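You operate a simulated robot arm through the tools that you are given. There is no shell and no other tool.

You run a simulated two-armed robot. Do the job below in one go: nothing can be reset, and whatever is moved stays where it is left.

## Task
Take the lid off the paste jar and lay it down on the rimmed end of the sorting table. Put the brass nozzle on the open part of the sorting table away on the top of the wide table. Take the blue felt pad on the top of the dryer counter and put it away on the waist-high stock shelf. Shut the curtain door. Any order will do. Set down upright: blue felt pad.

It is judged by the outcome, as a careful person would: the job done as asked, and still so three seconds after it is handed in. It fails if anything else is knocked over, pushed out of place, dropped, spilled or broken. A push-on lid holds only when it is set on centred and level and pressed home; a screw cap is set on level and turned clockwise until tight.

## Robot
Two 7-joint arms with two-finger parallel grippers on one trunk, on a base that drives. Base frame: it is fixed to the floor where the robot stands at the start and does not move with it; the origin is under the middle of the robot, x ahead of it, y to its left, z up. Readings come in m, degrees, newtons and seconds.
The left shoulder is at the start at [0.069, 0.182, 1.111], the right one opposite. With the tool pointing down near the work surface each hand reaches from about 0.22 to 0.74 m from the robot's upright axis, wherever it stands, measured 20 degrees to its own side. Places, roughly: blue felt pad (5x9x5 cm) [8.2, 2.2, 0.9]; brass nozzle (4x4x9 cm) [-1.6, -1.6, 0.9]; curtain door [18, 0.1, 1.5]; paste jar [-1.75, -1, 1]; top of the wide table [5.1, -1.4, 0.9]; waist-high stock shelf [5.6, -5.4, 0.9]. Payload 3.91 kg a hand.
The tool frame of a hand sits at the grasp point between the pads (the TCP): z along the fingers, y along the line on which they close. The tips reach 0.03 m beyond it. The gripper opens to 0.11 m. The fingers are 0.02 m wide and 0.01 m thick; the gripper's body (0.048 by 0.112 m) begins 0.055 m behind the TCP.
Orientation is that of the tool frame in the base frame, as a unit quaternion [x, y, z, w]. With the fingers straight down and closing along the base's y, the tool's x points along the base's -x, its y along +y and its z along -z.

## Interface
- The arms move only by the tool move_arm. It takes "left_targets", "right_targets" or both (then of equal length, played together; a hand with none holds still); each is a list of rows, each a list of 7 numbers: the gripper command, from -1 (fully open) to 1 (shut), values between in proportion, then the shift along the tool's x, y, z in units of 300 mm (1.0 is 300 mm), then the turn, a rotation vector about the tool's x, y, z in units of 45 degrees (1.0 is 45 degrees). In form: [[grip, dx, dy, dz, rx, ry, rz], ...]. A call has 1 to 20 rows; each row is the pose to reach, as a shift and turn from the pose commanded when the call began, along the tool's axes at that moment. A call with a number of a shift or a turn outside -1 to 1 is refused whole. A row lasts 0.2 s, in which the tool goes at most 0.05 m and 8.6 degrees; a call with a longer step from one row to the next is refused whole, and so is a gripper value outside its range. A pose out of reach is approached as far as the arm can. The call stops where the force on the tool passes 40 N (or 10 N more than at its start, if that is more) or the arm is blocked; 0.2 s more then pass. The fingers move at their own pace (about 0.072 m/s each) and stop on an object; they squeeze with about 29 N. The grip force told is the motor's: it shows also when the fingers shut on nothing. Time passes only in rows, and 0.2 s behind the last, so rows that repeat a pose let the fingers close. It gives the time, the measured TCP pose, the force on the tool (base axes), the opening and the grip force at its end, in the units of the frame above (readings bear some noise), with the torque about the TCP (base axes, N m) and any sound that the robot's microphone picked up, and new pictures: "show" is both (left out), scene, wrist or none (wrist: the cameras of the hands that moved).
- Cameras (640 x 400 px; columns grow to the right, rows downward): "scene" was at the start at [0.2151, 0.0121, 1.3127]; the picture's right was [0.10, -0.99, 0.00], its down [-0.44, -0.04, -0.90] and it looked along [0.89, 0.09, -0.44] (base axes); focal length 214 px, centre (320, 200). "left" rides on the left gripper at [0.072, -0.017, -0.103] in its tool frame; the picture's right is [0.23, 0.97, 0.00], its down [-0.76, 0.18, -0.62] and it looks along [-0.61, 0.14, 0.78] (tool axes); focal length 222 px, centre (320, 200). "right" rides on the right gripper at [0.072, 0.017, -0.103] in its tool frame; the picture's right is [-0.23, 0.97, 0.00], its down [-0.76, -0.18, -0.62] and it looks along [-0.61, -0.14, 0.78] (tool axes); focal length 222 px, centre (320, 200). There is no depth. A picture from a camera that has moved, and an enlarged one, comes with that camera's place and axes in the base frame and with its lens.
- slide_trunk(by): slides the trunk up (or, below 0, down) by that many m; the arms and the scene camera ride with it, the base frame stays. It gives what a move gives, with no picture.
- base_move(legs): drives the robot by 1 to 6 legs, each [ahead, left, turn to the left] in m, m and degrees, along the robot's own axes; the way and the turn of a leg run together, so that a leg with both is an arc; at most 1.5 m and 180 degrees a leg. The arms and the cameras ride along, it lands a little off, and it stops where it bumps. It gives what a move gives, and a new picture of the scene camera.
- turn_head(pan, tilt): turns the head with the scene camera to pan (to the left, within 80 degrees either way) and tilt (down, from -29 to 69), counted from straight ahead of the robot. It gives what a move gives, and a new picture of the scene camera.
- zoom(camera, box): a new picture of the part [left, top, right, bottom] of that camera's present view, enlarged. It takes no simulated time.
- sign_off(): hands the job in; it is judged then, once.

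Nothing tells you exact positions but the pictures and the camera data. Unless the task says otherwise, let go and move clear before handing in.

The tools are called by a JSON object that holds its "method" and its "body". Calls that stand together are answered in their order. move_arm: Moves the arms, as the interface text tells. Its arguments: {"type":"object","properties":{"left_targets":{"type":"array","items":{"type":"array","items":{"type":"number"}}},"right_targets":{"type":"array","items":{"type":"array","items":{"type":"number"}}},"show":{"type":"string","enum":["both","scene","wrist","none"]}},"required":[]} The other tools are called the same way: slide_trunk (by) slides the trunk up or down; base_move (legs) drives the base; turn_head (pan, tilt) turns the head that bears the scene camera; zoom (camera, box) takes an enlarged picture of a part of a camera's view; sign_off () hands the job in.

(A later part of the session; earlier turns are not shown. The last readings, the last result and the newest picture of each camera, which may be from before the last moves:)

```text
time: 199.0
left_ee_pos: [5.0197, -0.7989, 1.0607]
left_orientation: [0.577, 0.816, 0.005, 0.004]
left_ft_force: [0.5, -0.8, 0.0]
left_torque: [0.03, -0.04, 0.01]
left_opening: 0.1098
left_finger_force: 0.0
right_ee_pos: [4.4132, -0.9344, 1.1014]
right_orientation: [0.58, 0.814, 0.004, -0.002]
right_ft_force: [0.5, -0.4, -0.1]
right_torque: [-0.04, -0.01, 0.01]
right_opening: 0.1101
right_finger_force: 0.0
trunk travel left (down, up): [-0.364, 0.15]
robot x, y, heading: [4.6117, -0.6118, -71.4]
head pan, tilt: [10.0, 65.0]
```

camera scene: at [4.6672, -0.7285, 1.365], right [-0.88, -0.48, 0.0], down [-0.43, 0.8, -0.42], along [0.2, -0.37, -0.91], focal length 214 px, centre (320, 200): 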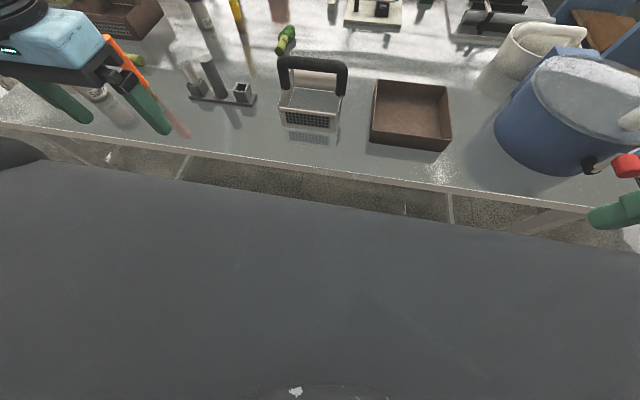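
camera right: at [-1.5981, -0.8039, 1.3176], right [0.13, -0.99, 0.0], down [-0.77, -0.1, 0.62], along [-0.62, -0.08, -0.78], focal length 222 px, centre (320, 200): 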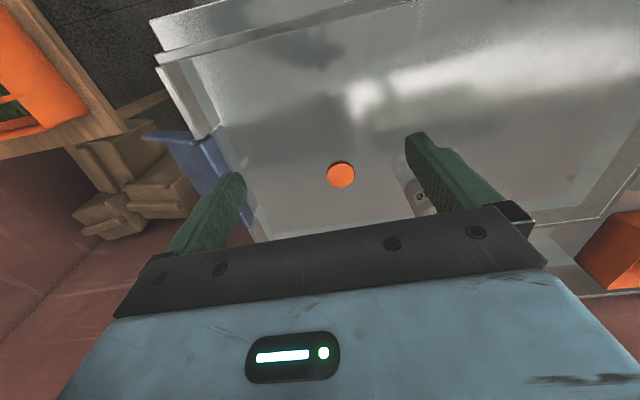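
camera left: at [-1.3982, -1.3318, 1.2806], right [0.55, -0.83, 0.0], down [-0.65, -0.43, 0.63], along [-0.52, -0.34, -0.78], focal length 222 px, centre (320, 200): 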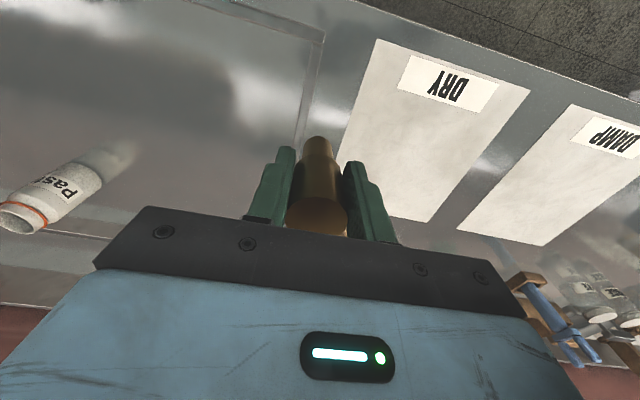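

The trunk lowers freely now. I pull the left hand back 3 cm for clearance with the table edge and continue lowering step by step.

{"method": "move_arm", "body": {"left_targets": [[-1, 0.1, 0, 0, 0, 0, 0], [-1, 0.1, 0, 0, 0, 0, 0]], "show": "none"}}

{"method": "slide_trunk", "body": {"by": -0.18}}

{"method": "slide_trunk", "body": {"by": -0.18}}

{"method": "turn_head", "body": {"pan": 20, "tilt": 50}}

```text
time: 199.6
left_ee_pos: [5.011, -0.7719, 1.0588]
left_orientation: [0.578, 0.816, 0.006, 0.002]
left_ft_force: [1.5, -0.4, 0.8]
left_torque: [0.0, -0.02, 0.0]
left_opening: 0.11
left_finger_force: 0.0
right_ee_pos: [4.4132, -0.9353, 1.1011]
right_orientation: [0.58, 0.814, 0.004, -0.004]
right_ft_force: [1.2, -0.2, -0.2]
right_torque: [0.0, -0.04, 0.02]
right_opening: 0.1099
right_finger_force: 0.1
trunk travel left (down, up): [-0.364, 0.15]
robot x, y, heading: [4.6156, -0.6094, -71.4]
head pan, tilt: [10.0, 65.0]
```

```text
time: 201.6
left_ee_pos: [5.0158, -0.7879, 0.8595]
left_orientation: [0.578, 0.814, 0.038, -0.042]
left_ft_force: [-0.5, 0.0, 0.6]
left_torque: [0.01, -0.01, 0.03]
left_opening: 0.1101
left_finger_force: 0.1
right_ee_pos: [4.4226, -0.9598, 0.9029]
right_orientation: [0.578, 0.813, 0.039, -0.054]
right_ft_force: [0.1, -1.2, -0.2]
right_torque: [0.0, -0.02, 0.01]
right_opening: 0.1101
right_finger_force: 0.1
trunk travel left (down, up): [-0.184, 0.33]
robot x, y, heading: [4.6138, -0.6087, -71.5]
head pan, tilt: [10.0, 65.0]
```

```text
time: 203.6
left_ee_pos: [5.0283, -0.8248, 0.6569]
left_orientation: [0.574, 0.81, 0.076, -0.096]
left_ft_force: [-0.3, 0.5, 0.0]
left_torque: [-0.05, -0.02, 0.02]
left_opening: 0.1099
left_finger_force: 0.1
right_ee_pos: [4.4375, -1.0014, 0.7059]
right_orientation: [0.575, 0.808, 0.077, -0.105]
right_ft_force: [-0.1, -0.3, 0.1]
right_torque: [-0.01, 0.0, -0.02]
right_opening: 0.1101
right_finger_force: 0.2
trunk travel left (down, up): [-0.004, 0.51]
robot x, y, heading: [4.6208, -0.6061, -71.3]
head pan, tilt: [10.0, 65.0]
```

```text
time: 204.4
left_ee_pos: [5.0279, -0.8252, 0.6573]
left_orientation: [0.574, 0.809, 0.077, -0.095]
left_ft_force: [-0.2, -0.2, 0.8]
left_torque: [-0.03, 0.0, -0.02]
left_opening: 0.1099
left_finger_force: 0.0
right_ee_pos: [4.4352, -1.0008, 0.7047]
right_orientation: [0.575, 0.808, 0.077, -0.104]
right_ft_force: [0.2, 1.0, 0.2]
right_torque: [-0.02, 0.0, 0.0]
right_opening: 0.1101
right_finger_force: 0.2
trunk travel left (down, up): [-0.004, 0.51]
robot x, y, heading: [4.6137, -0.6099, -71.3]
head pan, tilt: [20.0, 50.0]
camera scene: at [4.7417, -0.8991, 0.8872], right [-0.78, -0.62, 0.0], down [-0.48, 0.6, -0.64], along [0.4, -0.5, -0.77], focal length 214 px, centre (320, 200)
```

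scene: 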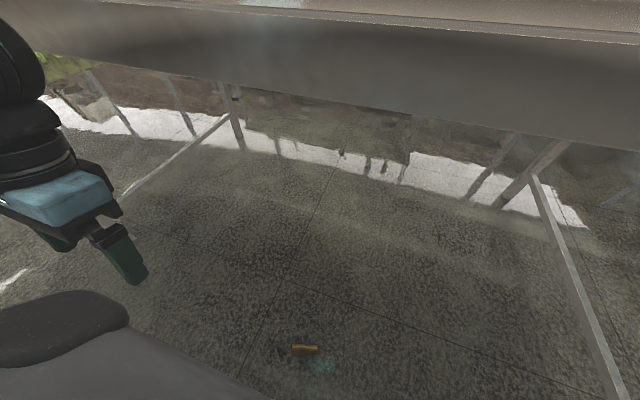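

The trunk leans forward when low, and comparing against the tile joint the nozzle has been slowly rolling toward me (~8 mm/s). I zoom to fix its position and orientation before reaching.

{"method": "zoom", "body": {"camera": "scene", "box": [260, 250, 360, 390]}}

```text
2.86 times, centred on (310, 320) of scene
camera zoom: at [4.7417, -0.8991, 0.8872], right [-0.78, -0.62, 0.0], down [-0.48, 0.6, -0.64], along [0.4, -0.5, -0.77], focal length 613 px, centre (349, -143)
```

zoom: 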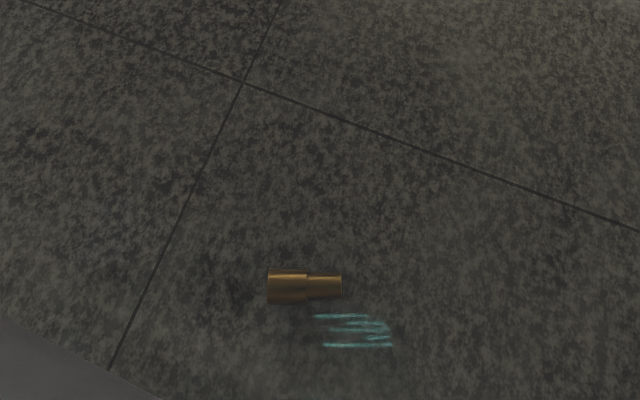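

Rolling confirmed at ~8.5 mm/s toward me. I reach down quickly: first level the tilted left hand, then swing over the nozzle's predicted position while yawing across its axis.

{"method": "move_arm", "body": {"left_targets": [[-1, -0.035, -0.002, 0.14, 0, -0.1, 0], [-1, -0.07, -0.005, 0.28, 0, -0.21, 0], [-1, -0.105, -0.007, 0.419, 0, -0.311, 0]], "show": "none"}}

{"method": "move_arm", "body": {"left_targets": [[-1, 0.005, -0.09, 0.115, 0, 0, 0.125], [-1, 0.01, -0.18, 0.23, 0, 0, 0.25], [-1, 0.015, -0.27, 0.345, 0, 0, 0.375], [-1, 0.02, -0.36, 0.46, 0, 0, 0.5], [-1, 0.025, -0.45, 0.575, 0, 0, 0.625], [-1, 0.03, -0.54, 0.69, 0, 0, 0.75], [-1, 0.035, -0.63, 0.8, 0, 0, 0.875], [-1, 0.04, -0.71, 0.9, 0, 0, 1.0]], "show": "wrist"}}

```text
time: 205.2
left_ee_pos: [5.0656, -0.873, 0.5186]
left_orientation: [0.579, 0.815, 0.007, 0.004]
left_ft_force: [0.3, -0.5, 1.4]
left_torque: [0.0, -0.01, 0.04]
left_opening: 0.1099
left_finger_force: 0.1
left hand out of reach, approached as far as the arm can: row 1, 2, 3
right_ee_pos: [4.4352, -1.0006, 0.7056]
right_orientation: [0.575, 0.808, 0.077, -0.105]
right_ft_force: [-0.3, 0.2, 0.6]
right_torque: [-0.06, -0.01, -0.01]
right_opening: 0.1099
right_finger_force: 0.0
trunk travel left (down, up): [-0.004, 0.51]
robot x, y, heading: [4.6154, -0.6117, -71.5]
head pan, tilt: [20.0, 50.0]
```

```text
time: 207.0
left_ee_pos: [4.866, -0.9301, 0.2469]
left_orientation: [0.848, 0.53, 0.007, 0.002]
left_ft_force: [0.7, 0.4, -0.1]
left_torque: [-0.01, 0.03, 0.01]
left_opening: 0.1101
left_finger_force: 0.1
right_ee_pos: [4.436, -1.0016, 0.7048]
right_orientation: [0.576, 0.808, 0.076, -0.104]
right_ft_force: [0.4, 0.7, 0.3]
right_torque: [-0.01, -0.01, 0.01]
right_opening: 0.1102
right_finger_force: 0.1
trunk travel left (down, up): [-0.004, 0.51]
robot x, y, heading: [4.6175, -0.6076, -71.5]
head pan, tilt: [20.0, 50.0]
camera left: at [4.8812, -0.859, 0.3515], right [0.98, -0.22, 0.01], down [-0.18, -0.77, 0.62], along [-0.13, -0.6, -0.79], focal length 222 px, centre (320, 200)
```

left: 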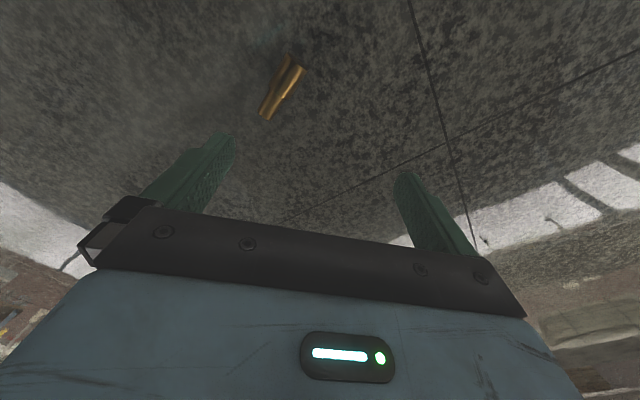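

The nozzle is at about (4.828,-0.905) now, as predicted. I descend with lead, finish the yaw, and close on its wide part.

{"method": "move_arm", "body": {"left_targets": [[-1, 0.008, -0.045, 0.14, 0, 0, 0.12], [-1, 0.015, -0.09, 0.28, 0, 0, 0.24], [-1, 0.022, -0.13, 0.42, 0, 0, 0.36], [-1, 0.03, -0.17, 0.56, 0, 0, 0.48], [-1, 0.035, -0.187, 0.69, 0, 0, 0.556], [0.5, 0.035, -0.187, 0.69, 0, 0, 0.556], [1, 0.035, -0.187, 0.69, 0, 0, 0.556], [1, 0.035, -0.187, 0.69, 0, 0, 0.556], [1, 0.035, -0.187, 0.69, 0, 0, 0.556]]}}

```text
time: 209.0
left_ee_pos: [4.8243, -0.8943, 0.0389]
left_orientation: [0.942, 0.335, 0.008, -0.001]
left_ft_force: [0.3, -0.3, 0.0]
left_torque: [0.0, -0.01, -0.02]
left_opening: 0.0328
left_finger_force: 28.7
right_ee_pos: [4.4367, -1.0016, 0.7049]
right_orientation: [0.575, 0.808, 0.077, -0.105]
right_ft_force: [0.7, -0.3, 0.5]
right_torque: [0.0, -0.01, 0.0]
right_opening: 0.1096
right_finger_force: 0.0
trunk travel left (down, up): [-0.004, 0.51]
robot x, y, heading: [4.6162, -0.6103, -71.6]
head pan, tilt: [20.0, 50.0]
camera scene: at [4.7418, -0.8992, 0.8872], right [-0.78, -0.62, 0.0], down [-0.48, 0.6, -0.64], along [0.4, -0.5, -0.77], focal length 214 px, centre (320, 200)
camera left: at [4.8691, -0.8369, 0.1456], right [0.79, -0.61, 0.01], down [-0.49, -0.62, 0.61], along [-0.37, -0.49, -0.79], focal length 222 px, centre (320, 200)
```

scene: 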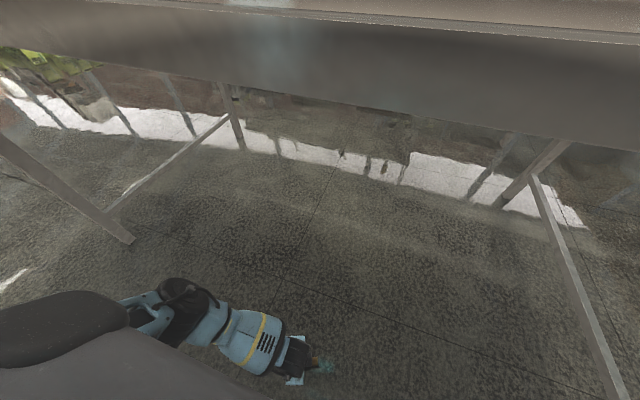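
left: 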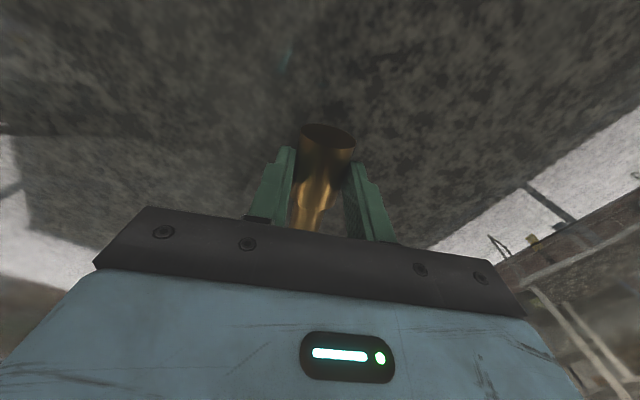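

Caught: the nozzle's wide part is gripped at 3.3 cm. I lift it, unwinding the yaw, before raising the trunk along the same safe path.

{"method": "move_arm", "body": {"left_targets": [[1, 0, 0, -0.03, 0, 0, 0], [1, 0, 0, -0.12, 0, 0, -0.12], [1, 0, 0, -0.25, 0, 0, -0.25], [1, 0, 0, -0.38, 0, 0, -0.4], [1, 0, 0, -0.52, 0, 0, -0.55], [1, 0, 0, -0.66, 0, 0, -0.7], [1, 0, 0, -0.8, 0, 0, -0.85], [1, 0, 0, -0.95, 0, 0, -1.0]], "show": "wrist"}}

```text
time: 210.8
left_ee_pos: [4.8175, -0.8955, 0.3243]
left_orientation: [0.741, 0.672, 0.008, 0.003]
left_ft_force: [-0.3, 0.0, -1.1]
left_torque: [0.02, -0.01, 0.01]
left_opening: 0.0326
left_finger_force: 29.1
right_ee_pos: [4.4355, -1.0025, 0.7063]
right_orientation: [0.575, 0.808, 0.076, -0.105]
right_ft_force: [0.3, 0.2, -0.2]
right_torque: [-0.03, -0.01, 0.01]
right_opening: 0.1098
right_finger_force: 0.2
trunk travel left (down, up): [-0.004, 0.51]
robot x, y, heading: [4.6125, -0.6116, -71.5]
head pan, tilt: [20.0, 50.0]
camera left: at [4.8062, -0.8241, 0.4296], right [0.99, 0.13, 0.01], down [0.09, -0.78, 0.62], along [0.09, -0.61, -0.78], focal length 222 px, centre (320, 200)
```

left: 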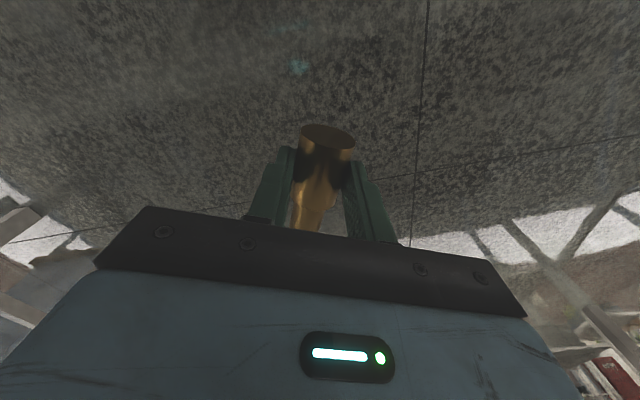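

The nozzle is secure. I bring the hand out to the left at z≈0.6 with normal yaw, the same pose I lowered in, then raise the trunk.

{"method": "move_arm", "body": {"left_targets": [[1, 0.03, 0.08, -0.115, 0, 0, -0.07], [1, 0.07, 0.168, -0.23, 0, 0, -0.14], [1, 0.11, 0.25, -0.345, 0, 0, -0.2], [1, 0.15, 0.337, -0.46, 0, 0, -0.27], [1, 0.19, 0.42, -0.575, 0, 0, -0.34], [1, 0.225, 0.505, -0.69, 0, 0, -0.4], [1, 0.26, 0.59, -0.8, 0, 0, -0.47], [1, 0.3, 0.674, -0.92, 0, 0, -0.536]], "show": "none"}}

{"method": "slide_trunk", "body": {"by": 0.2}}

{"method": "slide_trunk", "body": {"by": 0.2}}

{"method": "turn_head", "body": {"pan": 10, "tilt": 45}}

```text
time: 212.6
left_ee_pos: [5.0569, -0.8718, 0.6183]
left_orientation: [0.586, 0.81, 0.007, 0.003]
left_ft_force: [0.1, 0.4, -0.8]
left_torque: [-0.01, 0.02, 0.04]
left_opening: 0.0324
left_finger_force: 29.0
left hand out of reach, approached as far as the arm can: row 3, 4, 5, 6, 7, 8
right_ee_pos: [4.4358, -1.0005, 0.7059]
right_orientation: [0.575, 0.808, 0.077, -0.104]
right_ft_force: [1.1, -0.1, 0.0]
right_torque: [0.02, -0.02, -0.03]
right_opening: 0.1098
right_finger_force: 0.1
trunk travel left (down, up): [-0.004, 0.51]
robot x, y, heading: [4.6125, -0.6075, -71.6]
head pan, tilt: [20.0, 50.0]
```

```text
time: 214.8
left_ee_pos: [5.0552, -0.8695, 0.8137]
left_orientation: [0.586, 0.81, 0.007, 0.004]
left_ft_force: [0.1, -0.5, -0.9]
left_torque: [-0.02, -0.01, -0.02]
left_opening: 0.0324
left_finger_force: 29.5
right_ee_pos: [4.4354, -1.0021, 0.9059]
right_orientation: [0.575, 0.808, 0.076, -0.105]
right_ft_force: [-0.5, -0.8, -0.1]
right_torque: [0.0, 0.02, 0.0]
right_opening: 0.11
right_finger_force: 0.1
trunk travel left (down, up): [-0.204, 0.31]
robot x, y, heading: [4.6199, -0.6069, -71.3]
head pan, tilt: [20.0, 50.0]
```

```text
time: 216.9
left_ee_pos: [5.0548, -0.8686, 1.0134]
left_orientation: [0.586, 0.81, 0.006, 0.004]
left_ft_force: [-0.1, -0.8, 1.0]
left_torque: [-0.04, 0.01, -0.03]
left_opening: 0.0
left_finger_force: 28.7
right_ee_pos: [4.4357, -1.0022, 1.1053]
right_orientation: [0.576, 0.807, 0.077, -0.104]
right_ft_force: [-0.4, -0.1, 0.0]
right_torque: [-0.03, 0.0, -0.01]
right_opening: 0.11
right_finger_force: 0.0
trunk travel left (down, up): [-0.404, 0.11]
robot x, y, heading: [4.6163, -0.607, -71.5]
head pan, tilt: [20.0, 50.0]
```

```text
time: 217.6
left_ee_pos: [5.0559, -0.8697, 1.0146]
left_orientation: [0.586, 0.81, 0.006, 0.003]
left_ft_force: [-0.1, 0.4, -0.2]
left_torque: [-0.01, 0.02, 0.04]
left_opening: 0.0
left_finger_force: 28.7
right_ee_pos: [4.4351, -1.002, 1.1062]
right_orientation: [0.575, 0.808, 0.076, -0.105]
right_ft_force: [-0.3, 1.1, 0.2]
right_torque: [0.01, 0.02, -0.01]
right_opening: 0.1101
right_finger_force: 0.1
trunk travel left (down, up): [-0.404, 0.11]
robot x, y, heading: [4.6158, -0.6092, -71.6]
head pan, tilt: [10.0, 45.0]
camera scene: at [4.6903, -0.7843, 1.3167], right [-0.88, -0.48, 0.0], down [-0.34, 0.62, -0.71], along [0.34, -0.62, -0.71], focal length 214 px, centre (320, 200)
```

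scene: 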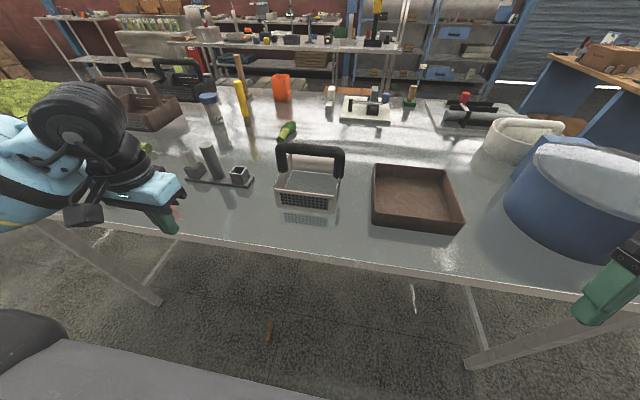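

The nozzle's protruding end caught the table edge on the way up and it fell again; it's at about (5.085,-0.93). I zoom to see how it lies.

{"method": "zoom", "body": {"camera": "scene", "box": [220, 280, 320, 370]}}

{"method": "turn_head", "body": {"pan": 10, "tilt": 46}}

{"method": "zoom", "body": {"camera": "scene", "box": [220, 280, 320, 370]}}

```text
4.44 times, centred on (270, 325) of scene
camera zoom: at [4.6903, -0.7843, 1.3167], right [-0.88, -0.48, 0.0], down [-0.34, 0.62, -0.71], along [0.34, -0.62, -0.71], focal length 953 px, centre (542, -356)
```

zoom: 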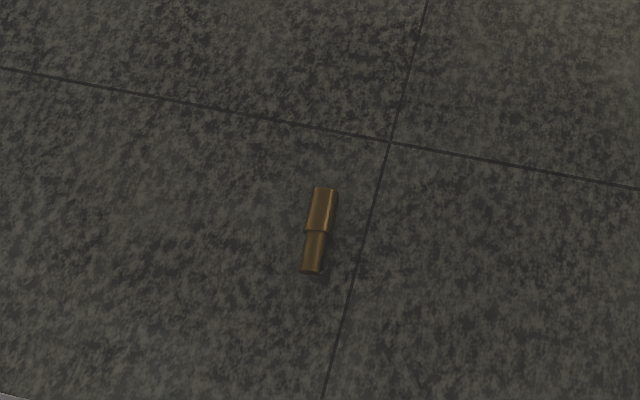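

```text
time: 218.2
left_ee_pos: [5.0556, -0.869, 1.0143]
left_orientation: [0.586, 0.81, 0.006, 0.003]
left_ft_force: [-0.3, 0.9, 0.2]
left_torque: [-0.01, 0.02, 0.02]
left_opening: 0.0
left_finger_force: 28.8
right_ee_pos: [4.4351, -1.0007, 1.1059]
right_orientation: [0.575, 0.808, 0.077, -0.105]
right_ft_force: [0.1, 0.1, 0.3]
right_torque: [-0.01, 0.01, -0.03]
right_opening: 0.11
right_finger_force: 0.1
trunk travel left (down, up): [-0.404, 0.11]
robot x, y, heading: [4.6126, -0.61, -71.1]
head pan, tilt: [10.0, 46.0]
camera scene: at [4.6898, -0.7837, 1.3154], right [-0.88, -0.48, 0.0], down [-0.34, 0.63, -0.69], along [0.33, -0.61, -0.72], focal length 214 px, centre (320, 200)
```

scene: 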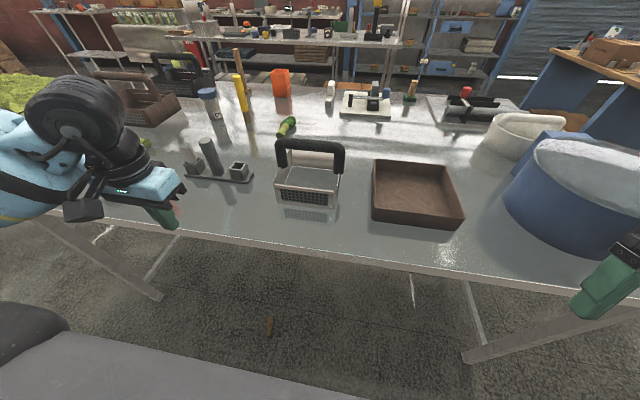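

```text
4.44 times, centred on (270, 325) of scene
camera zoom: at [4.6898, -0.7837, 1.3154], right [-0.88, -0.48, 0.0], down [-0.34, 0.63, -0.69], along [0.33, -0.61, -0.72], focal length 953 px, centre (542, -356)
```

zoom: 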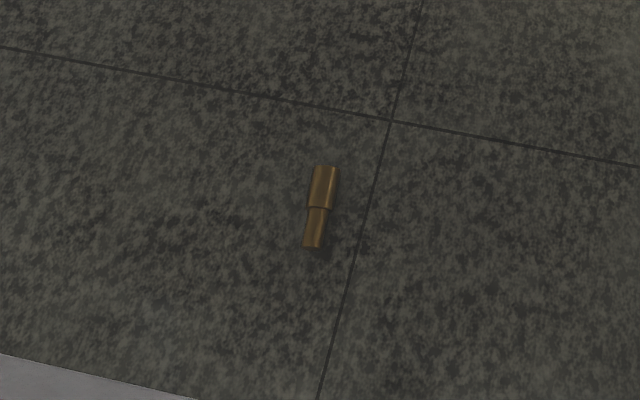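

The nozzle lies with its axis pointing away from me, wide end ahead — good for setting it upright later. I back off so the hands clear the table edge, open the hand, lower the trunk and look again.

{"method": "base_move", "body": {"legs": [[-0.2, 0.1, 0]]}}

{"method": "move_arm", "body": {"left_targets": [[-1, 0, 0, 0, 0, 0, 0], [-1, 0, 0, 0, 0, 0, 0], [-1, 0, 0, 0, 0, 0, 0]], "show": "none"}}

{"method": "slide_trunk", "body": {"by": -0.2}}

{"method": "slide_trunk", "body": {"by": -0.2}}

{"method": "turn_head", "body": {"pan": 15, "tilt": 40}}

{"method": "zoom", "body": {"camera": "scene", "box": [200, 200, 400, 400]}}

```text
time: 219.9
left_ee_pos: [5.0829, -0.6483, 1.0135]
left_orientation: [0.587, 0.809, 0.006, 0.004]
left_ft_force: [-0.4, -0.5, -0.5]
left_torque: [-0.02, 0.04, 0.02]
left_opening: 0.0
left_finger_force: 28.9
right_ee_pos: [4.4645, -0.7801, 1.1054]
right_orientation: [0.576, 0.807, 0.077, -0.105]
right_ft_force: [-0.3, 0.0, -0.4]
right_torque: [-0.01, -0.02, 0.01]
right_opening: 0.11
right_finger_force: 0.0
trunk travel left (down, up): [-0.404, 0.11]
robot x, y, heading: [4.6401, -0.387, -71.5]
head pan, tilt: [10.0, 46.0]
camera scene: at [4.7181, -0.5633, 1.3154], right [-0.88, -0.48, 0.0], down [-0.34, 0.63, -0.69], along [0.33, -0.61, -0.72], focal length 214 px, centre (320, 200)
```

scene: 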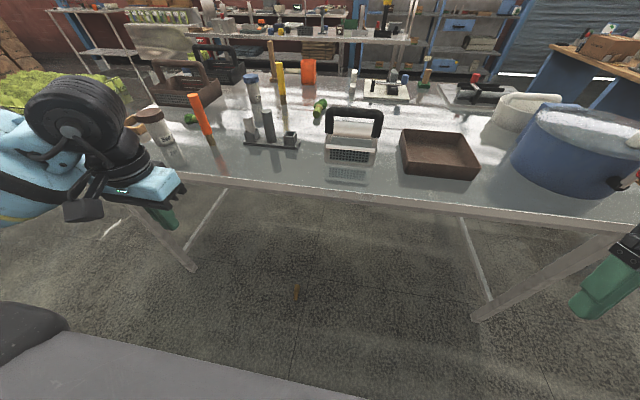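

```text
time: 220.8
left_ee_pos: [5.0844, -0.6498, 1.0134]
left_orientation: [0.586, 0.81, 0.006, 0.004]
left_ft_force: [-0.3, 0.5, 0.7]
left_torque: [0.03, 0.0, -0.01]
left_opening: 0.11
left_finger_force: 0.2
right_ee_pos: [4.4638, -0.7812, 1.1047]
right_orientation: [0.575, 0.808, 0.076, -0.104]
right_ft_force: [0.8, 0.2, -0.3]
right_torque: [0.01, 0.02, 0.01]
right_opening: 0.11
right_finger_force: 0.0
trunk travel left (down, up): [-0.404, 0.11]
robot x, y, heading: [4.6483, -0.3882, -71.5]
head pan, tilt: [10.0, 46.0]
```

```text
time: 222.9
left_ee_pos: [5.0842, -0.6483, 0.8154]
left_orientation: [0.586, 0.81, 0.005, 0.004]
left_ft_force: [-0.6, -0.1, -0.2]
left_torque: [0.04, -0.01, 0.01]
left_opening: 0.1099
left_finger_force: 0.0
right_ee_pos: [4.4636, -0.7814, 0.9054]
right_orientation: [0.576, 0.807, 0.076, -0.104]
right_ft_force: [0.3, 0.0, -0.2]
right_torque: [-0.03, 0.0, 0.02]
right_opening: 0.1098
right_finger_force: 0.0
trunk travel left (down, up): [-0.204, 0.31]
robot x, y, heading: [4.6432, -0.3901, -71.5]
head pan, tilt: [10.0, 46.0]
```

```text
time: 225.1
left_ee_pos: [5.0831, -0.6532, 0.6211]
left_orientation: [0.586, 0.81, 0.006, 0.004]
left_ft_force: [0.8, -0.4, -0.3]
left_torque: [0.0, 0.0, 0.05]
left_opening: 0.11
left_finger_force: 0.0
right_ee_pos: [4.4643, -0.7813, 0.705]
right_orientation: [0.576, 0.807, 0.077, -0.105]
right_ft_force: [-0.5, 0.7, 0.1]
right_torque: [-0.01, 0.0, -0.01]
right_opening: 0.1099
right_finger_force: 0.0
trunk travel left (down, up): [-0.004, 0.51]
robot x, y, heading: [4.6434, -0.3889, -71.6]
head pan, tilt: [10.0, 46.0]
```

```text
time: 225.8
left_ee_pos: [5.0849, -0.6523, 0.6223]
left_orientation: [0.586, 0.81, 0.006, 0.003]
left_ft_force: [0.7, 0.4, 0.4]
left_torque: [-0.01, -0.01, -0.01]
left_opening: 0.1097
left_finger_force: 0.1
right_ee_pos: [4.4646, -0.7809, 0.7046]
right_orientation: [0.577, 0.807, 0.077, -0.104]
right_ft_force: [-0.3, -0.2, -1.0]
right_torque: [0.0, 0.0, 0.02]
right_opening: 0.11
right_finger_force: 0.1
trunk travel left (down, up): [-0.004, 0.51]
robot x, y, heading: [4.6478, -0.39, -71.5]
head pan, tilt: [15.0, 40.0]
camera scene: at [4.7689, -0.6899, 0.9014], right [-0.83, -0.55, 0.0], down [-0.36, 0.54, -0.77], along [0.42, -0.64, -0.64], focal length 214 px, centre (320, 200)
```

scene: 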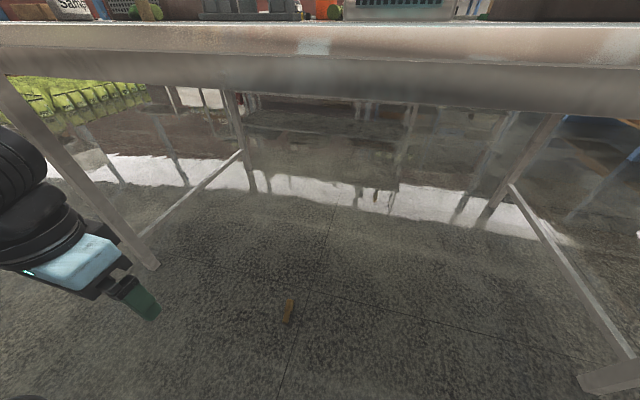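

```text
2.00 times, centred on (300, 300) of scene
camera zoom: at [4.7689, -0.6899, 0.9014], right [-0.83, -0.55, 0.0], down [-0.36, 0.54, -0.77], along [0.42, -0.64, -0.64], focal length 429 px, centre (360, 0)
```

zoom: 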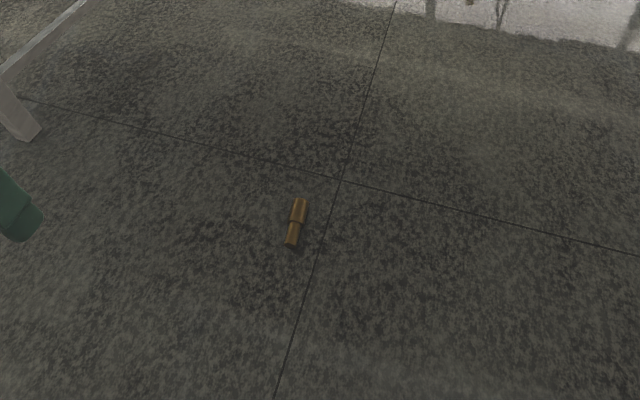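

The nozzle is now stationary at (5.087,-0.948), axis heading about -65°. I lower the left hand below table level first, then drive forward.

{"method": "move_arm", "body": {"left_targets": [[-1, 0, 0, 0.15, 0, 0, 0], [-1, 0, 0, 0.3, 0, 0, 0], [-1, 0, 0, 0.45, 0, 0, 0], [-1, 0, 0, 0.6, 0, 0, 0], [-1, 0, 0, 0.75, 0, 0, 0], [-1, 0, 0, 0.9, 0, 0, 0], [-1, 0, 0, 1.0, 0, 0, 0]], "show": "none"}}

{"method": "base_move", "body": {"legs": [[0.18, 0, 0]]}}

{"method": "zoom", "body": {"camera": "scene", "box": [160, 200, 400, 400]}}

```text
time: 227.4
left_ee_pos: [5.091, -0.6502, 0.3204]
left_orientation: [0.586, 0.81, 0.006, 0.004]
left_ft_force: [-1.0, 0.0, 0.3]
left_torque: [-0.04, 0.0, -0.01]
left_opening: 0.1102
left_finger_force: 0.0
left hand out of reach, approached as far as the arm can: row 1, 2
right_ee_pos: [4.4634, -0.7799, 0.7061]
right_orientation: [0.576, 0.807, 0.077, -0.104]
right_ft_force: [0.9, 1.2, 0.2]
right_torque: [-0.01, -0.04, 0.0]
right_opening: 0.1101
right_finger_force: 0.0
trunk travel left (down, up): [-0.004, 0.51]
robot x, y, heading: [4.6413, -0.3861, -71.2]
head pan, tilt: [15.0, 40.0]
```

```text
time: 228.9
left_ee_pos: [5.1457, -0.8228, 0.3199]
left_orientation: [0.587, 0.81, 0.005, 0.003]
left_ft_force: [-0.4, 0.8, -0.6]
left_torque: [0.0, -0.01, -0.02]
left_opening: 0.1102
left_finger_force: 0.1
right_ee_pos: [4.5209, -0.9512, 0.7062]
right_orientation: [0.577, 0.806, 0.076, -0.105]
right_ft_force: [0.2, -0.1, 0.0]
right_torque: [0.01, 0.01, 0.0]
right_opening: 0.1099
right_finger_force: 0.0
trunk travel left (down, up): [-0.004, 0.51]
robot x, y, heading: [4.7028, -0.5597, -71.1]
head pan, tilt: [15.0, 40.0]
camera scene: at [4.8255, -0.8613, 0.9014], right [-0.83, -0.55, 0.0], down [-0.35, 0.54, -0.77], along [0.42, -0.64, -0.64], focal length 214 px, centre (320, 200)
```

scene: 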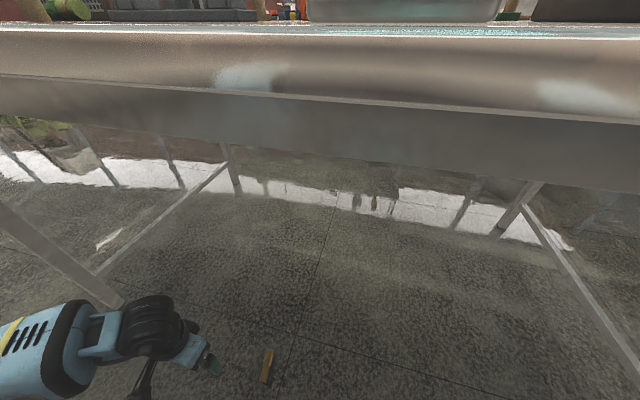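

```text
2.00 times, centred on (280, 300) of scene
camera zoom: at [4.8255, -0.8613, 0.9014], right [-0.83, -0.55, 0.0], down [-0.35, 0.54, -0.77], along [0.42, -0.64, -0.64], focal length 429 px, centre (400, 0)
```

zoom: 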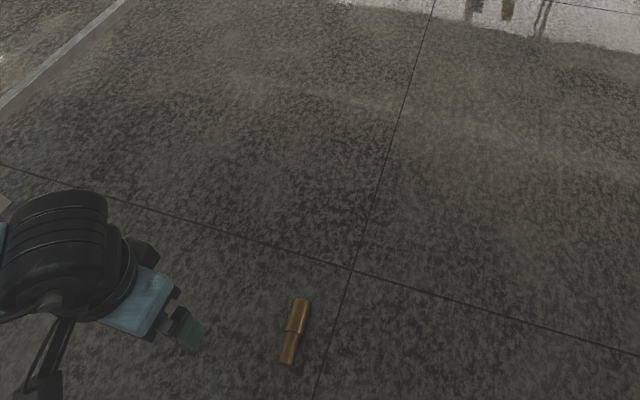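

The nozzle is at (5.088,-0.945). I move the left hand above it, tilted slightly back so the nozzle can later be turned upright.

{"method": "move_arm", "body": {"left_targets": [[-1, -0.058, -0.051, 0.11, 0, 0.07, -0.03], [-1, -0.116, -0.103, 0.22, 0, 0.14, -0.06], [-1, -0.174, -0.154, 0.333, 0, 0.2, -0.09], [-1, -0.23, -0.205, 0.444, 0, 0.27, -0.125], [-1, -0.29, -0.257, 0.555, 0, 0.34, -0.16], [-1, -0.347, -0.308, 0.667, 0, 0.4, -0.187], [-1, -0.347, -0.308, 0.667, 0, 0.4, -0.187]]}}

```text
time: 230.5
left_ee_pos: [5.093, -0.9496, 0.1166]
left_orientation: [0.518, 0.841, 0.097, -0.123]
left_ft_force: [0.4, -1.1, -0.4]
left_torque: [0.05, 0.0, 0.0]
left_opening: 0.1098
left_finger_force: 0.0
right_ee_pos: [4.5198, -0.953, 0.7058]
right_orientation: [0.577, 0.806, 0.077, -0.104]
right_ft_force: [-0.1, 0.9, -0.2]
right_torque: [0.02, -0.01, 0.02]
right_opening: 0.1099
right_finger_force: 0.1
trunk travel left (down, up): [-0.004, 0.51]
robot x, y, heading: [4.7022, -0.5616, -71.6]
head pan, tilt: [15.0, 40.0]
camera scene: at [4.8255, -0.8613, 0.9014], right [-0.83, -0.55, 0.0], down [-0.35, 0.54, -0.77], along [0.42, -0.64, -0.64], focal length 214 px, centre (320, 200)
camera left: at [5.0578, -0.9253, 0.2374], right [0.77, 0.62, 0.11], down [0.55, -0.75, 0.36], along [0.31, -0.22, -0.93], focal length 222 px, centre (320, 200)
```

scene: 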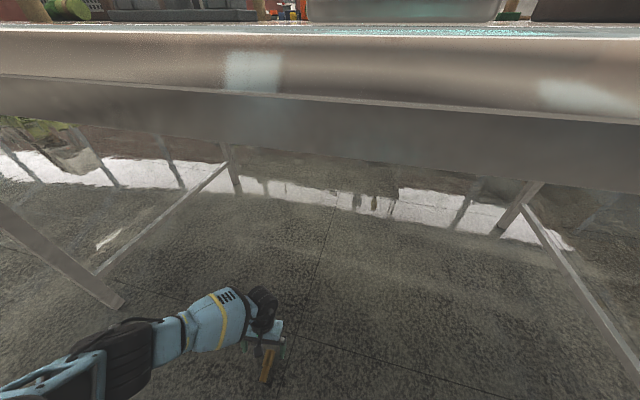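
left: 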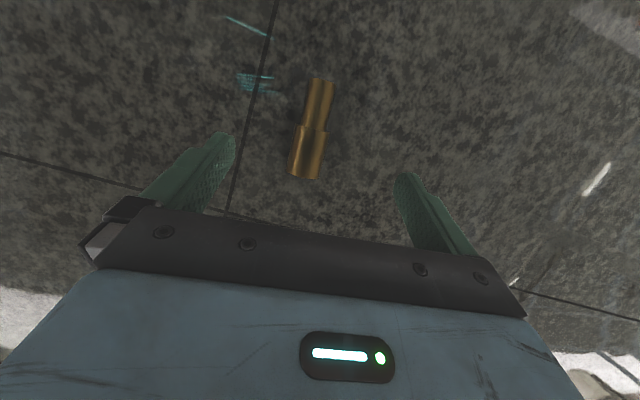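

The hand is aligned above the nozzle. I descend the last 8 cm straight down and close.

{"method": "move_arm", "body": {"left_targets": [[-1, -0.03, -0.001, 0.085, 0, 0, 0], [-1, -0.06, -0.002, 0.17, 0, 0, 0], [-1, -0.085, -0.003, 0.253, 0, 0, 0], [-1, -0.085, -0.003, 0.253, 0, 0, 0], [0.3, -0.085, -0.003, 0.253, 0, 0, 0], [0.6, -0.085, -0.003, 0.253, 0, 0, 0], [1, -0.085, -0.003, 0.253, 0, 0, 0], [1, -0.085, -0.003, 0.253, 0, 0, 0]], "show": "wrist"}}

```text
time: 232.3
left_ee_pos: [5.0917, -0.9401, 0.0515]
left_orientation: [0.519, 0.841, 0.098, -0.123]
left_ft_force: [-0.8, -0.1, 0.2]
left_torque: [-0.04, 0.02, -0.01]
left_opening: 0.032
left_finger_force: 29.2
left hand out of reach, approached as far as the arm can: row 3, 4, 5, 6, 7, 8
right_ee_pos: [4.5203, -0.9525, 0.7061]
right_orientation: [0.577, 0.807, 0.076, -0.104]
right_ft_force: [-1.0, -0.2, -1.1]
right_torque: [0.0, 0.04, 0.0]
right_opening: 0.1102
right_finger_force: 0.1
trunk travel left (down, up): [-0.004, 0.51]
robot x, y, heading: [4.7007, -0.5566, -71.6]
head pan, tilt: [15.0, 40.0]
camera left: at [5.0567, -0.9166, 0.1723], right [0.77, 0.62, 0.11], down [0.55, -0.75, 0.36], along [0.31, -0.22, -0.93], focal length 222 px, centre (320, 200)
```

left: 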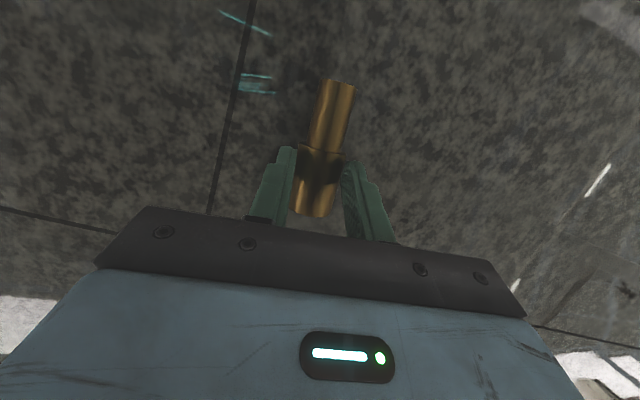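

I'm 1.5 cm short of depth because of reach, so the grip is only at the tips. I release, lift slightly, drive 5 cm closer and redo it.

{"method": "move_arm", "body": {"left_targets": [[0.2, 0, 0, 0, 0, 0, 0], [-0.3, 0, 0, 0, 0, 0, 0], [-1, 0, 0, 0, 0, 0, 0], [-1, 0, 0, 0, 0, 0, 0], [-1, 0.03, 0, -0.1, 0, 0, 0], [-1, 0.06, 0, -0.2, 0, 0, 0]], "show": "none"}}

{"method": "base_move", "body": {"legs": [[0.06, 0.05, 0]]}}

{"method": "move_arm", "body": {"left_targets": [[-1, 0, 0, 0, 0, 0, 0]], "show": "wrist"}}

```text
time: 233.7
left_ee_pos: [5.0922, -0.9411, 0.1143]
left_orientation: [0.518, 0.84, 0.099, -0.124]
left_ft_force: [0.2, -0.2, 0.0]
left_torque: [0.01, 0.01, -0.01]
left_opening: 0.1101
left_finger_force: 0.1
right_ee_pos: [4.5206, -0.9516, 0.7055]
right_orientation: [0.576, 0.807, 0.076, -0.104]
right_ft_force: [0.4, -0.2, -0.5]
right_torque: [0.05, -0.06, 0.05]
right_opening: 0.1099
right_finger_force: 0.1
trunk travel left (down, up): [-0.004, 0.51]
robot x, y, heading: [4.7017, -0.5592, -71.2]
head pan, tilt: [15.0, 40.0]
```

```text
time: 234.9
left_ee_pos: [5.1558, -0.9846, 0.1156]
left_orientation: [0.52, 0.84, 0.098, -0.123]
left_ft_force: [0.0, -0.6, -0.3]
left_torque: [0.02, 0.02, -0.01]
left_opening: 0.1099
left_finger_force: 0.0
right_ee_pos: [4.5815, -0.9896, 0.7038]
right_orientation: [0.58, 0.804, 0.075, -0.103]
right_ft_force: [-1.4, 0.1, 0.1]
right_torque: [0.0, -0.01, 0.0]
right_opening: 0.1098
right_finger_force: 0.0
trunk travel left (down, up): [-0.004, 0.51]
robot x, y, heading: [4.7661, -0.5988, -72.1]
head pan, tilt: [15.0, 40.0]
stopped in leg 1: the robot was blocked; the commanded pose is now the measured one
camera scene: at [4.8889, -0.9025, 0.9016], right [-0.84, -0.55, 0.0], down [-0.35, 0.54, -0.77], along [0.42, -0.64, -0.64], focal length 214 px, centre (320, 200)
```

scene: 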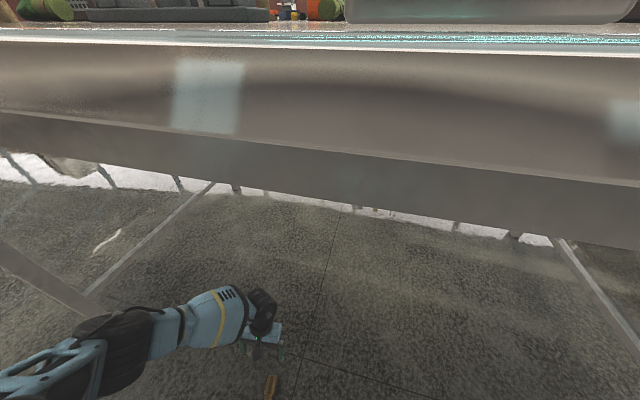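

```text
time: 235.3
left_ee_pos: [5.1546, -0.9836, 0.1152]
left_orientation: [0.52, 0.84, 0.098, -0.122]
left_ft_force: [-0.1, -0.9, -0.2]
left_torque: [-0.03, 0.03, 0.0]
left_opening: 0.1101
left_finger_force: 0.2
right_ee_pos: [4.5821, -0.9896, 0.7044]
right_orientation: [0.58, 0.804, 0.075, -0.103]
right_ft_force: [0.2, 0.1, 0.1]
right_torque: [-0.04, 0.01, 0.02]
right_opening: 0.11
right_finger_force: 0.0
trunk travel left (down, up): [-0.004, 0.51]
robot x, y, heading: [4.7668, -0.6008, -72.0]
head pan, tilt: [15.0, 40.0]
camera left: at [5.1194, -0.9614, 0.2359], right [0.78, 0.62, 0.11], down [0.55, -0.75, 0.37], along [0.31, -0.23, -0.92], focal length 222 px, centre (320, 200)
```

left: 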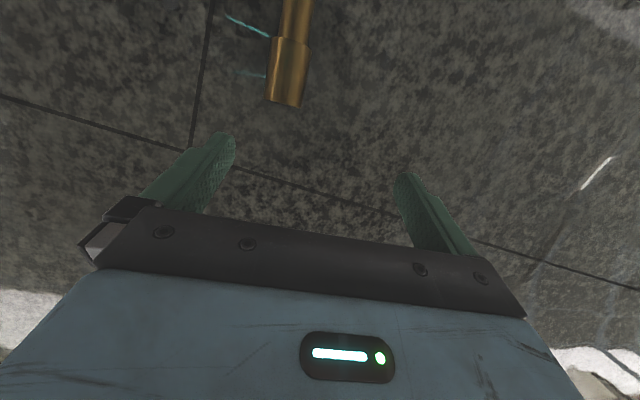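

I touched the table edge with my leaning head and stopped; I ease back 1.5 cm. The nozzle is at (5.098,-0.944), so I shift the hand over it and descend.

{"method": "base_move", "body": {"legs": [[-0.015, 0, 0]]}}

{"method": "move_arm", "body": {"left_targets": [[-1, 0.06, -0.055, 0.02, 0, 0, 0], [-1, 0.13, -0.111, 0.04, 0, 0, 0], [-1, 0.1, -0.116, 0.12, 0, 0, 0], [-1, 0.07, -0.12, 0.21, 0, 0, 0], [-1, 0.047, -0.121, 0.3, 0, 0, 0], [-1, 0.047, -0.121, 0.3, 0, 0, 0]], "show": "wrist"}}

```text
time: 236.1
left_ee_pos: [5.1504, -0.9718, 0.115]
left_orientation: [0.52, 0.84, 0.098, -0.122]
left_ft_force: [-0.4, -0.1, 0.2]
left_torque: [0.0, 0.0, -0.02]
left_opening: 0.1098
left_finger_force: 0.0
right_ee_pos: [4.5775, -0.9758, 0.7048]
right_orientation: [0.58, 0.805, 0.074, -0.104]
right_ft_force: [1.1, 0.3, 0.0]
right_torque: [-0.01, -0.02, 0.03]
right_opening: 0.1098
right_finger_force: 0.1
trunk travel left (down, up): [-0.004, 0.51]
robot x, y, heading: [4.7597, -0.585, -71.8]
head pan, tilt: [15.0, 40.0]
camera scene: at [4.885, -0.8887, 0.9014], right [-0.84, -0.55, 0.0], down [-0.35, 0.54, -0.77], along [0.42, -0.64, -0.64], focal length 214 px, centre (320, 200)
```

scene: 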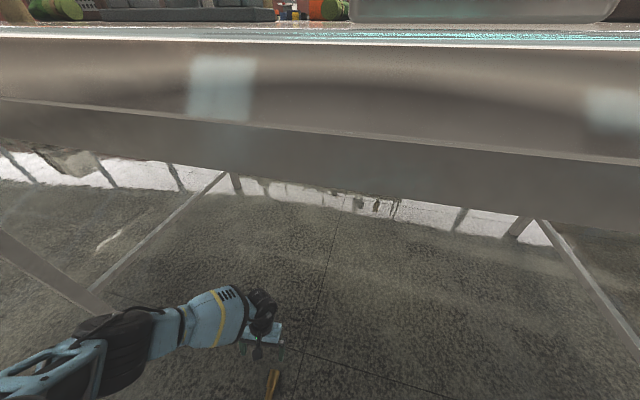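

```text
time: 237.4
left_ee_pos: [5.1039, -0.9463, 0.0351]
left_orientation: [0.52, 0.84, 0.098, -0.123]
left_ft_force: [0.5, -0.1, 0.9]
left_torque: [-0.02, -0.02, 0.03]
left_opening: 0.1097
left_finger_force: 0.1
right_ee_pos: [4.5781, -0.9773, 0.7038]
right_orientation: [0.579, 0.805, 0.075, -0.104]
right_ft_force: [-0.4, 0.5, -0.9]
right_torque: [-0.02, 0.0, 0.0]
right_opening: 0.1101
right_finger_force: 0.0
trunk travel left (down, up): [-0.004, 0.51]
robot x, y, heading: [4.7612, -0.5889, -71.6]
head pan, tilt: [15.0, 40.0]
camera left: at [5.0683, -0.9235, 0.1552], right [0.78, 0.62, 0.11], down [0.55, -0.75, 0.36], along [0.31, -0.22, -0.93], focal length 222 px, centre (320, 200)
```

left: 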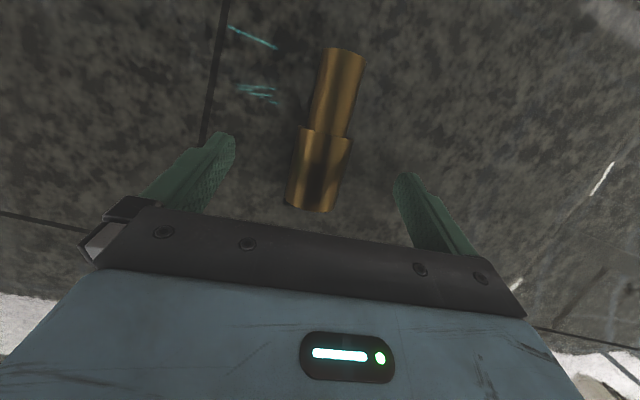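

The hand is at full depth with the wide part between the pads. I close and hold a moment.

{"method": "move_arm", "body": {"left_targets": [[0, 0, 0, 0, 0, 0, 0], [0.5, 0, 0, 0, 0, 0, 0], [1, 0, 0, 0, 0, 0, 0], [1, 0, 0, 0, 0, 0, 0], [1, 0, 0, 0, 0, 0, 0], [1, 0.015, 0, -0.04, 0, 0, 0], [1, 0.05, 0, -0.15, 0, 0, 0], [1, 0.09, 0, -0.28, 0, 0, 0]], "show": "wrist"}}

```text
time: 239.2
left_ee_pos: [5.1017, -0.9492, 0.122]
left_orientation: [0.52, 0.84, 0.098, -0.122]
left_ft_force: [-0.9, -1.0, -0.9]
left_torque: [-0.02, -0.03, 0.03]
left_opening: 0.0325
left_finger_force: 29.2
right_ee_pos: [4.5784, -0.9774, 0.7046]
right_orientation: [0.579, 0.805, 0.074, -0.104]
right_ft_force: [0.9, -1.0, 0.1]
right_torque: [-0.03, -0.01, 0.02]
right_opening: 0.11
right_finger_force: 0.0
trunk travel left (down, up): [-0.004, 0.51]
robot x, y, heading: [4.7646, -0.5883, -71.8]
head pan, tilt: [15.0, 40.0]
camera left: at [5.0669, -0.9272, 0.2431], right [0.78, 0.62, 0.11], down [0.55, -0.75, 0.36], along [0.31, -0.22, -0.93], focal length 222 px, centre (320, 200)
```

left: 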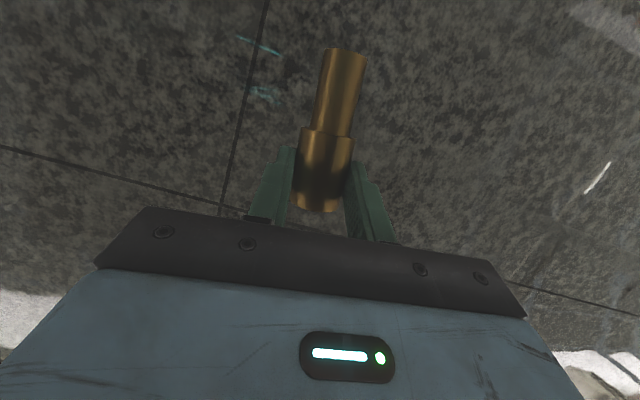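

The nozzle is held well. I back the base out from under the table edge, then raise the trunk.

{"method": "base_move", "body": {"legs": [[-0.25, 0, 0]]}}

{"method": "slide_trunk", "body": {"by": 0.25}}

{"method": "slide_trunk", "body": {"by": 0.2}}

{"method": "move_arm", "body": {"left_targets": [[1, 0, 0, 0, 0, 0, 0]], "show": "both"}}

```text
time: 241.1
left_ee_pos: [5.0261, -0.7069, 0.1211]
left_orientation: [0.515, 0.843, 0.098, -0.123]
left_ft_force: [-0.5, -0.7, 0.4]
left_torque: [-0.01, -0.02, 0.0]
left_opening: 0.0325
left_finger_force: 29.3
right_ee_pos: [4.5029, -0.7408, 0.705]
right_orientation: [0.575, 0.808, 0.075, -0.104]
right_ft_force: [-0.1, 0.7, -0.9]
right_torque: [0.05, 0.0, 0.0]
right_opening: 0.1101
right_finger_force: 0.1
trunk travel left (down, up): [-0.004, 0.51]
robot x, y, heading: [4.6786, -0.3489, -71.2]
head pan, tilt: [15.0, 40.0]
camera scene: at [4.8087, -0.6485, 0.9014], right [-0.83, -0.56, 0.0], down [-0.36, 0.53, -0.77], along [0.43, -0.64, -0.64], focal length 214 px, centre (320, 200)
```

scene: 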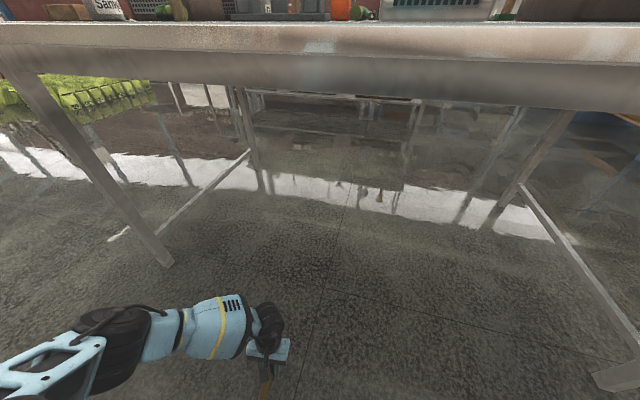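

```text
time: 243.7
left_ee_pos: [5.0273, -0.7074, 0.3717]
left_orientation: [0.514, 0.843, 0.099, -0.123]
left_ft_force: [0.3, 0.4, -1.4]
left_torque: [0.0, 0.02, -0.01]
left_opening: 0.0326
left_finger_force: 28.7
right_ee_pos: [4.5033, -0.7404, 0.9541]
right_orientation: [0.574, 0.809, 0.075, -0.104]
right_ft_force: [0.0, -0.3, -0.5]
right_torque: [0.0, 0.02, 0.02]
right_opening: 0.1099
right_finger_force: 0.0
trunk travel left (down, up): [-0.254, 0.26]
robot x, y, heading: [4.6854, -0.3512, -71.2]
head pan, tilt: [15.0, 40.0]
```

```text
time: 245.8
left_ee_pos: [5.0269, -0.7072, 0.5731]
left_orientation: [0.515, 0.843, 0.096, -0.123]
left_ft_force: [0.4, 0.7, -1.2]
left_torque: [-0.01, -0.01, 0.02]
left_opening: 0.0327
left_finger_force: 29.2
right_ee_pos: [4.5032, -0.7397, 1.1551]
right_orientation: [0.574, 0.809, 0.075, -0.106]
right_ft_force: [-0.6, -0.4, 0.2]
right_torque: [0.0, 0.0, 0.02]
right_opening: 0.11
right_finger_force: 0.0
trunk travel left (down, up): [-0.454, 0.06]
robot x, y, heading: [4.679, -0.3474, -71.1]
head pan, tilt: [15.0, 40.0]
```

```text
time: 246.2
left_ee_pos: [5.0265, -0.7085, 0.5722]
left_orientation: [0.516, 0.843, 0.097, -0.123]
left_ft_force: [0.6, 0.3, -0.8]
left_torque: [-0.04, -0.04, 0.01]
left_opening: 0.0326
left_finger_force: 28.8
right_ee_pos: [4.5025, -0.74, 1.1556]
right_orientation: [0.575, 0.808, 0.075, -0.105]
right_ft_force: [-0.2, 0.1, -0.6]
right_torque: [0.01, 0.0, 0.0]
right_opening: 0.11
right_finger_force: 0.1
trunk travel left (down, up): [-0.454, 0.06]
robot x, y, heading: [4.6808, -0.3467, -71.3]
head pan, tilt: [15.0, 40.0]
camera scene: at [4.7553, -0.493, 1.3849], right [-0.83, -0.56, 0.0], down [-0.36, 0.53, -0.77], along [0.43, -0.64, -0.64], focal length 214 px, centre (320, 200)
camera left: at [4.9908, -0.6848, 0.6947], right [0.77, 0.63, 0.11], down [0.56, -0.74, 0.37], along [0.31, -0.22, -0.92], focal length 222 px, centre (320, 200)
```

scene: 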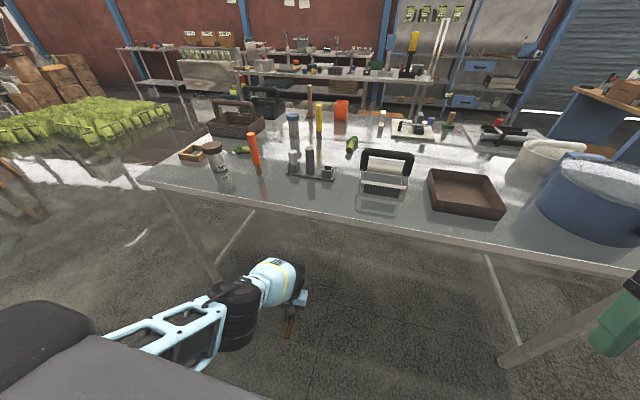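
left: 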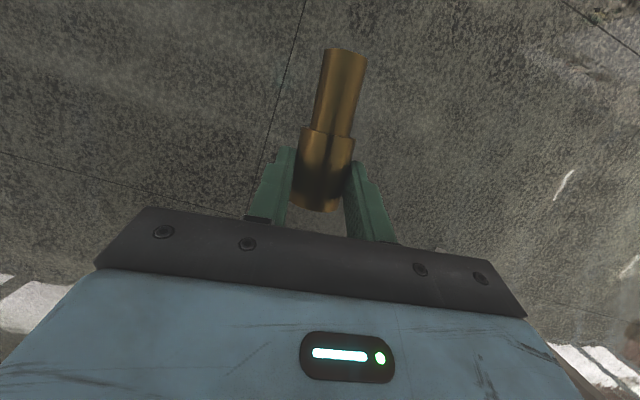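

The nozzle is secure and I have a clear view of the table. I zoom to choose a free spot near the front edge.

{"method": "zoom", "body": {"camera": "scene", "box": [130, 110, 450, 290]}}

```text
2.00 times, centred on (290, 200) of scene
camera zoom: at [4.7553, -0.493, 1.3849], right [-0.83, -0.56, 0.0], down [-0.36, 0.53, -0.77], along [0.43, -0.64, -0.64], focal length 429 px, centre (380, 200)
```

zoom: 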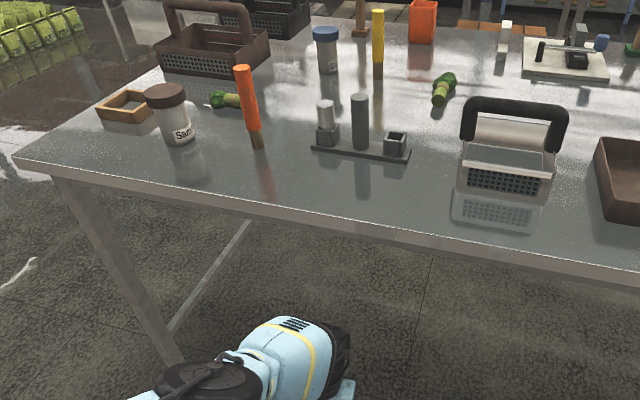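

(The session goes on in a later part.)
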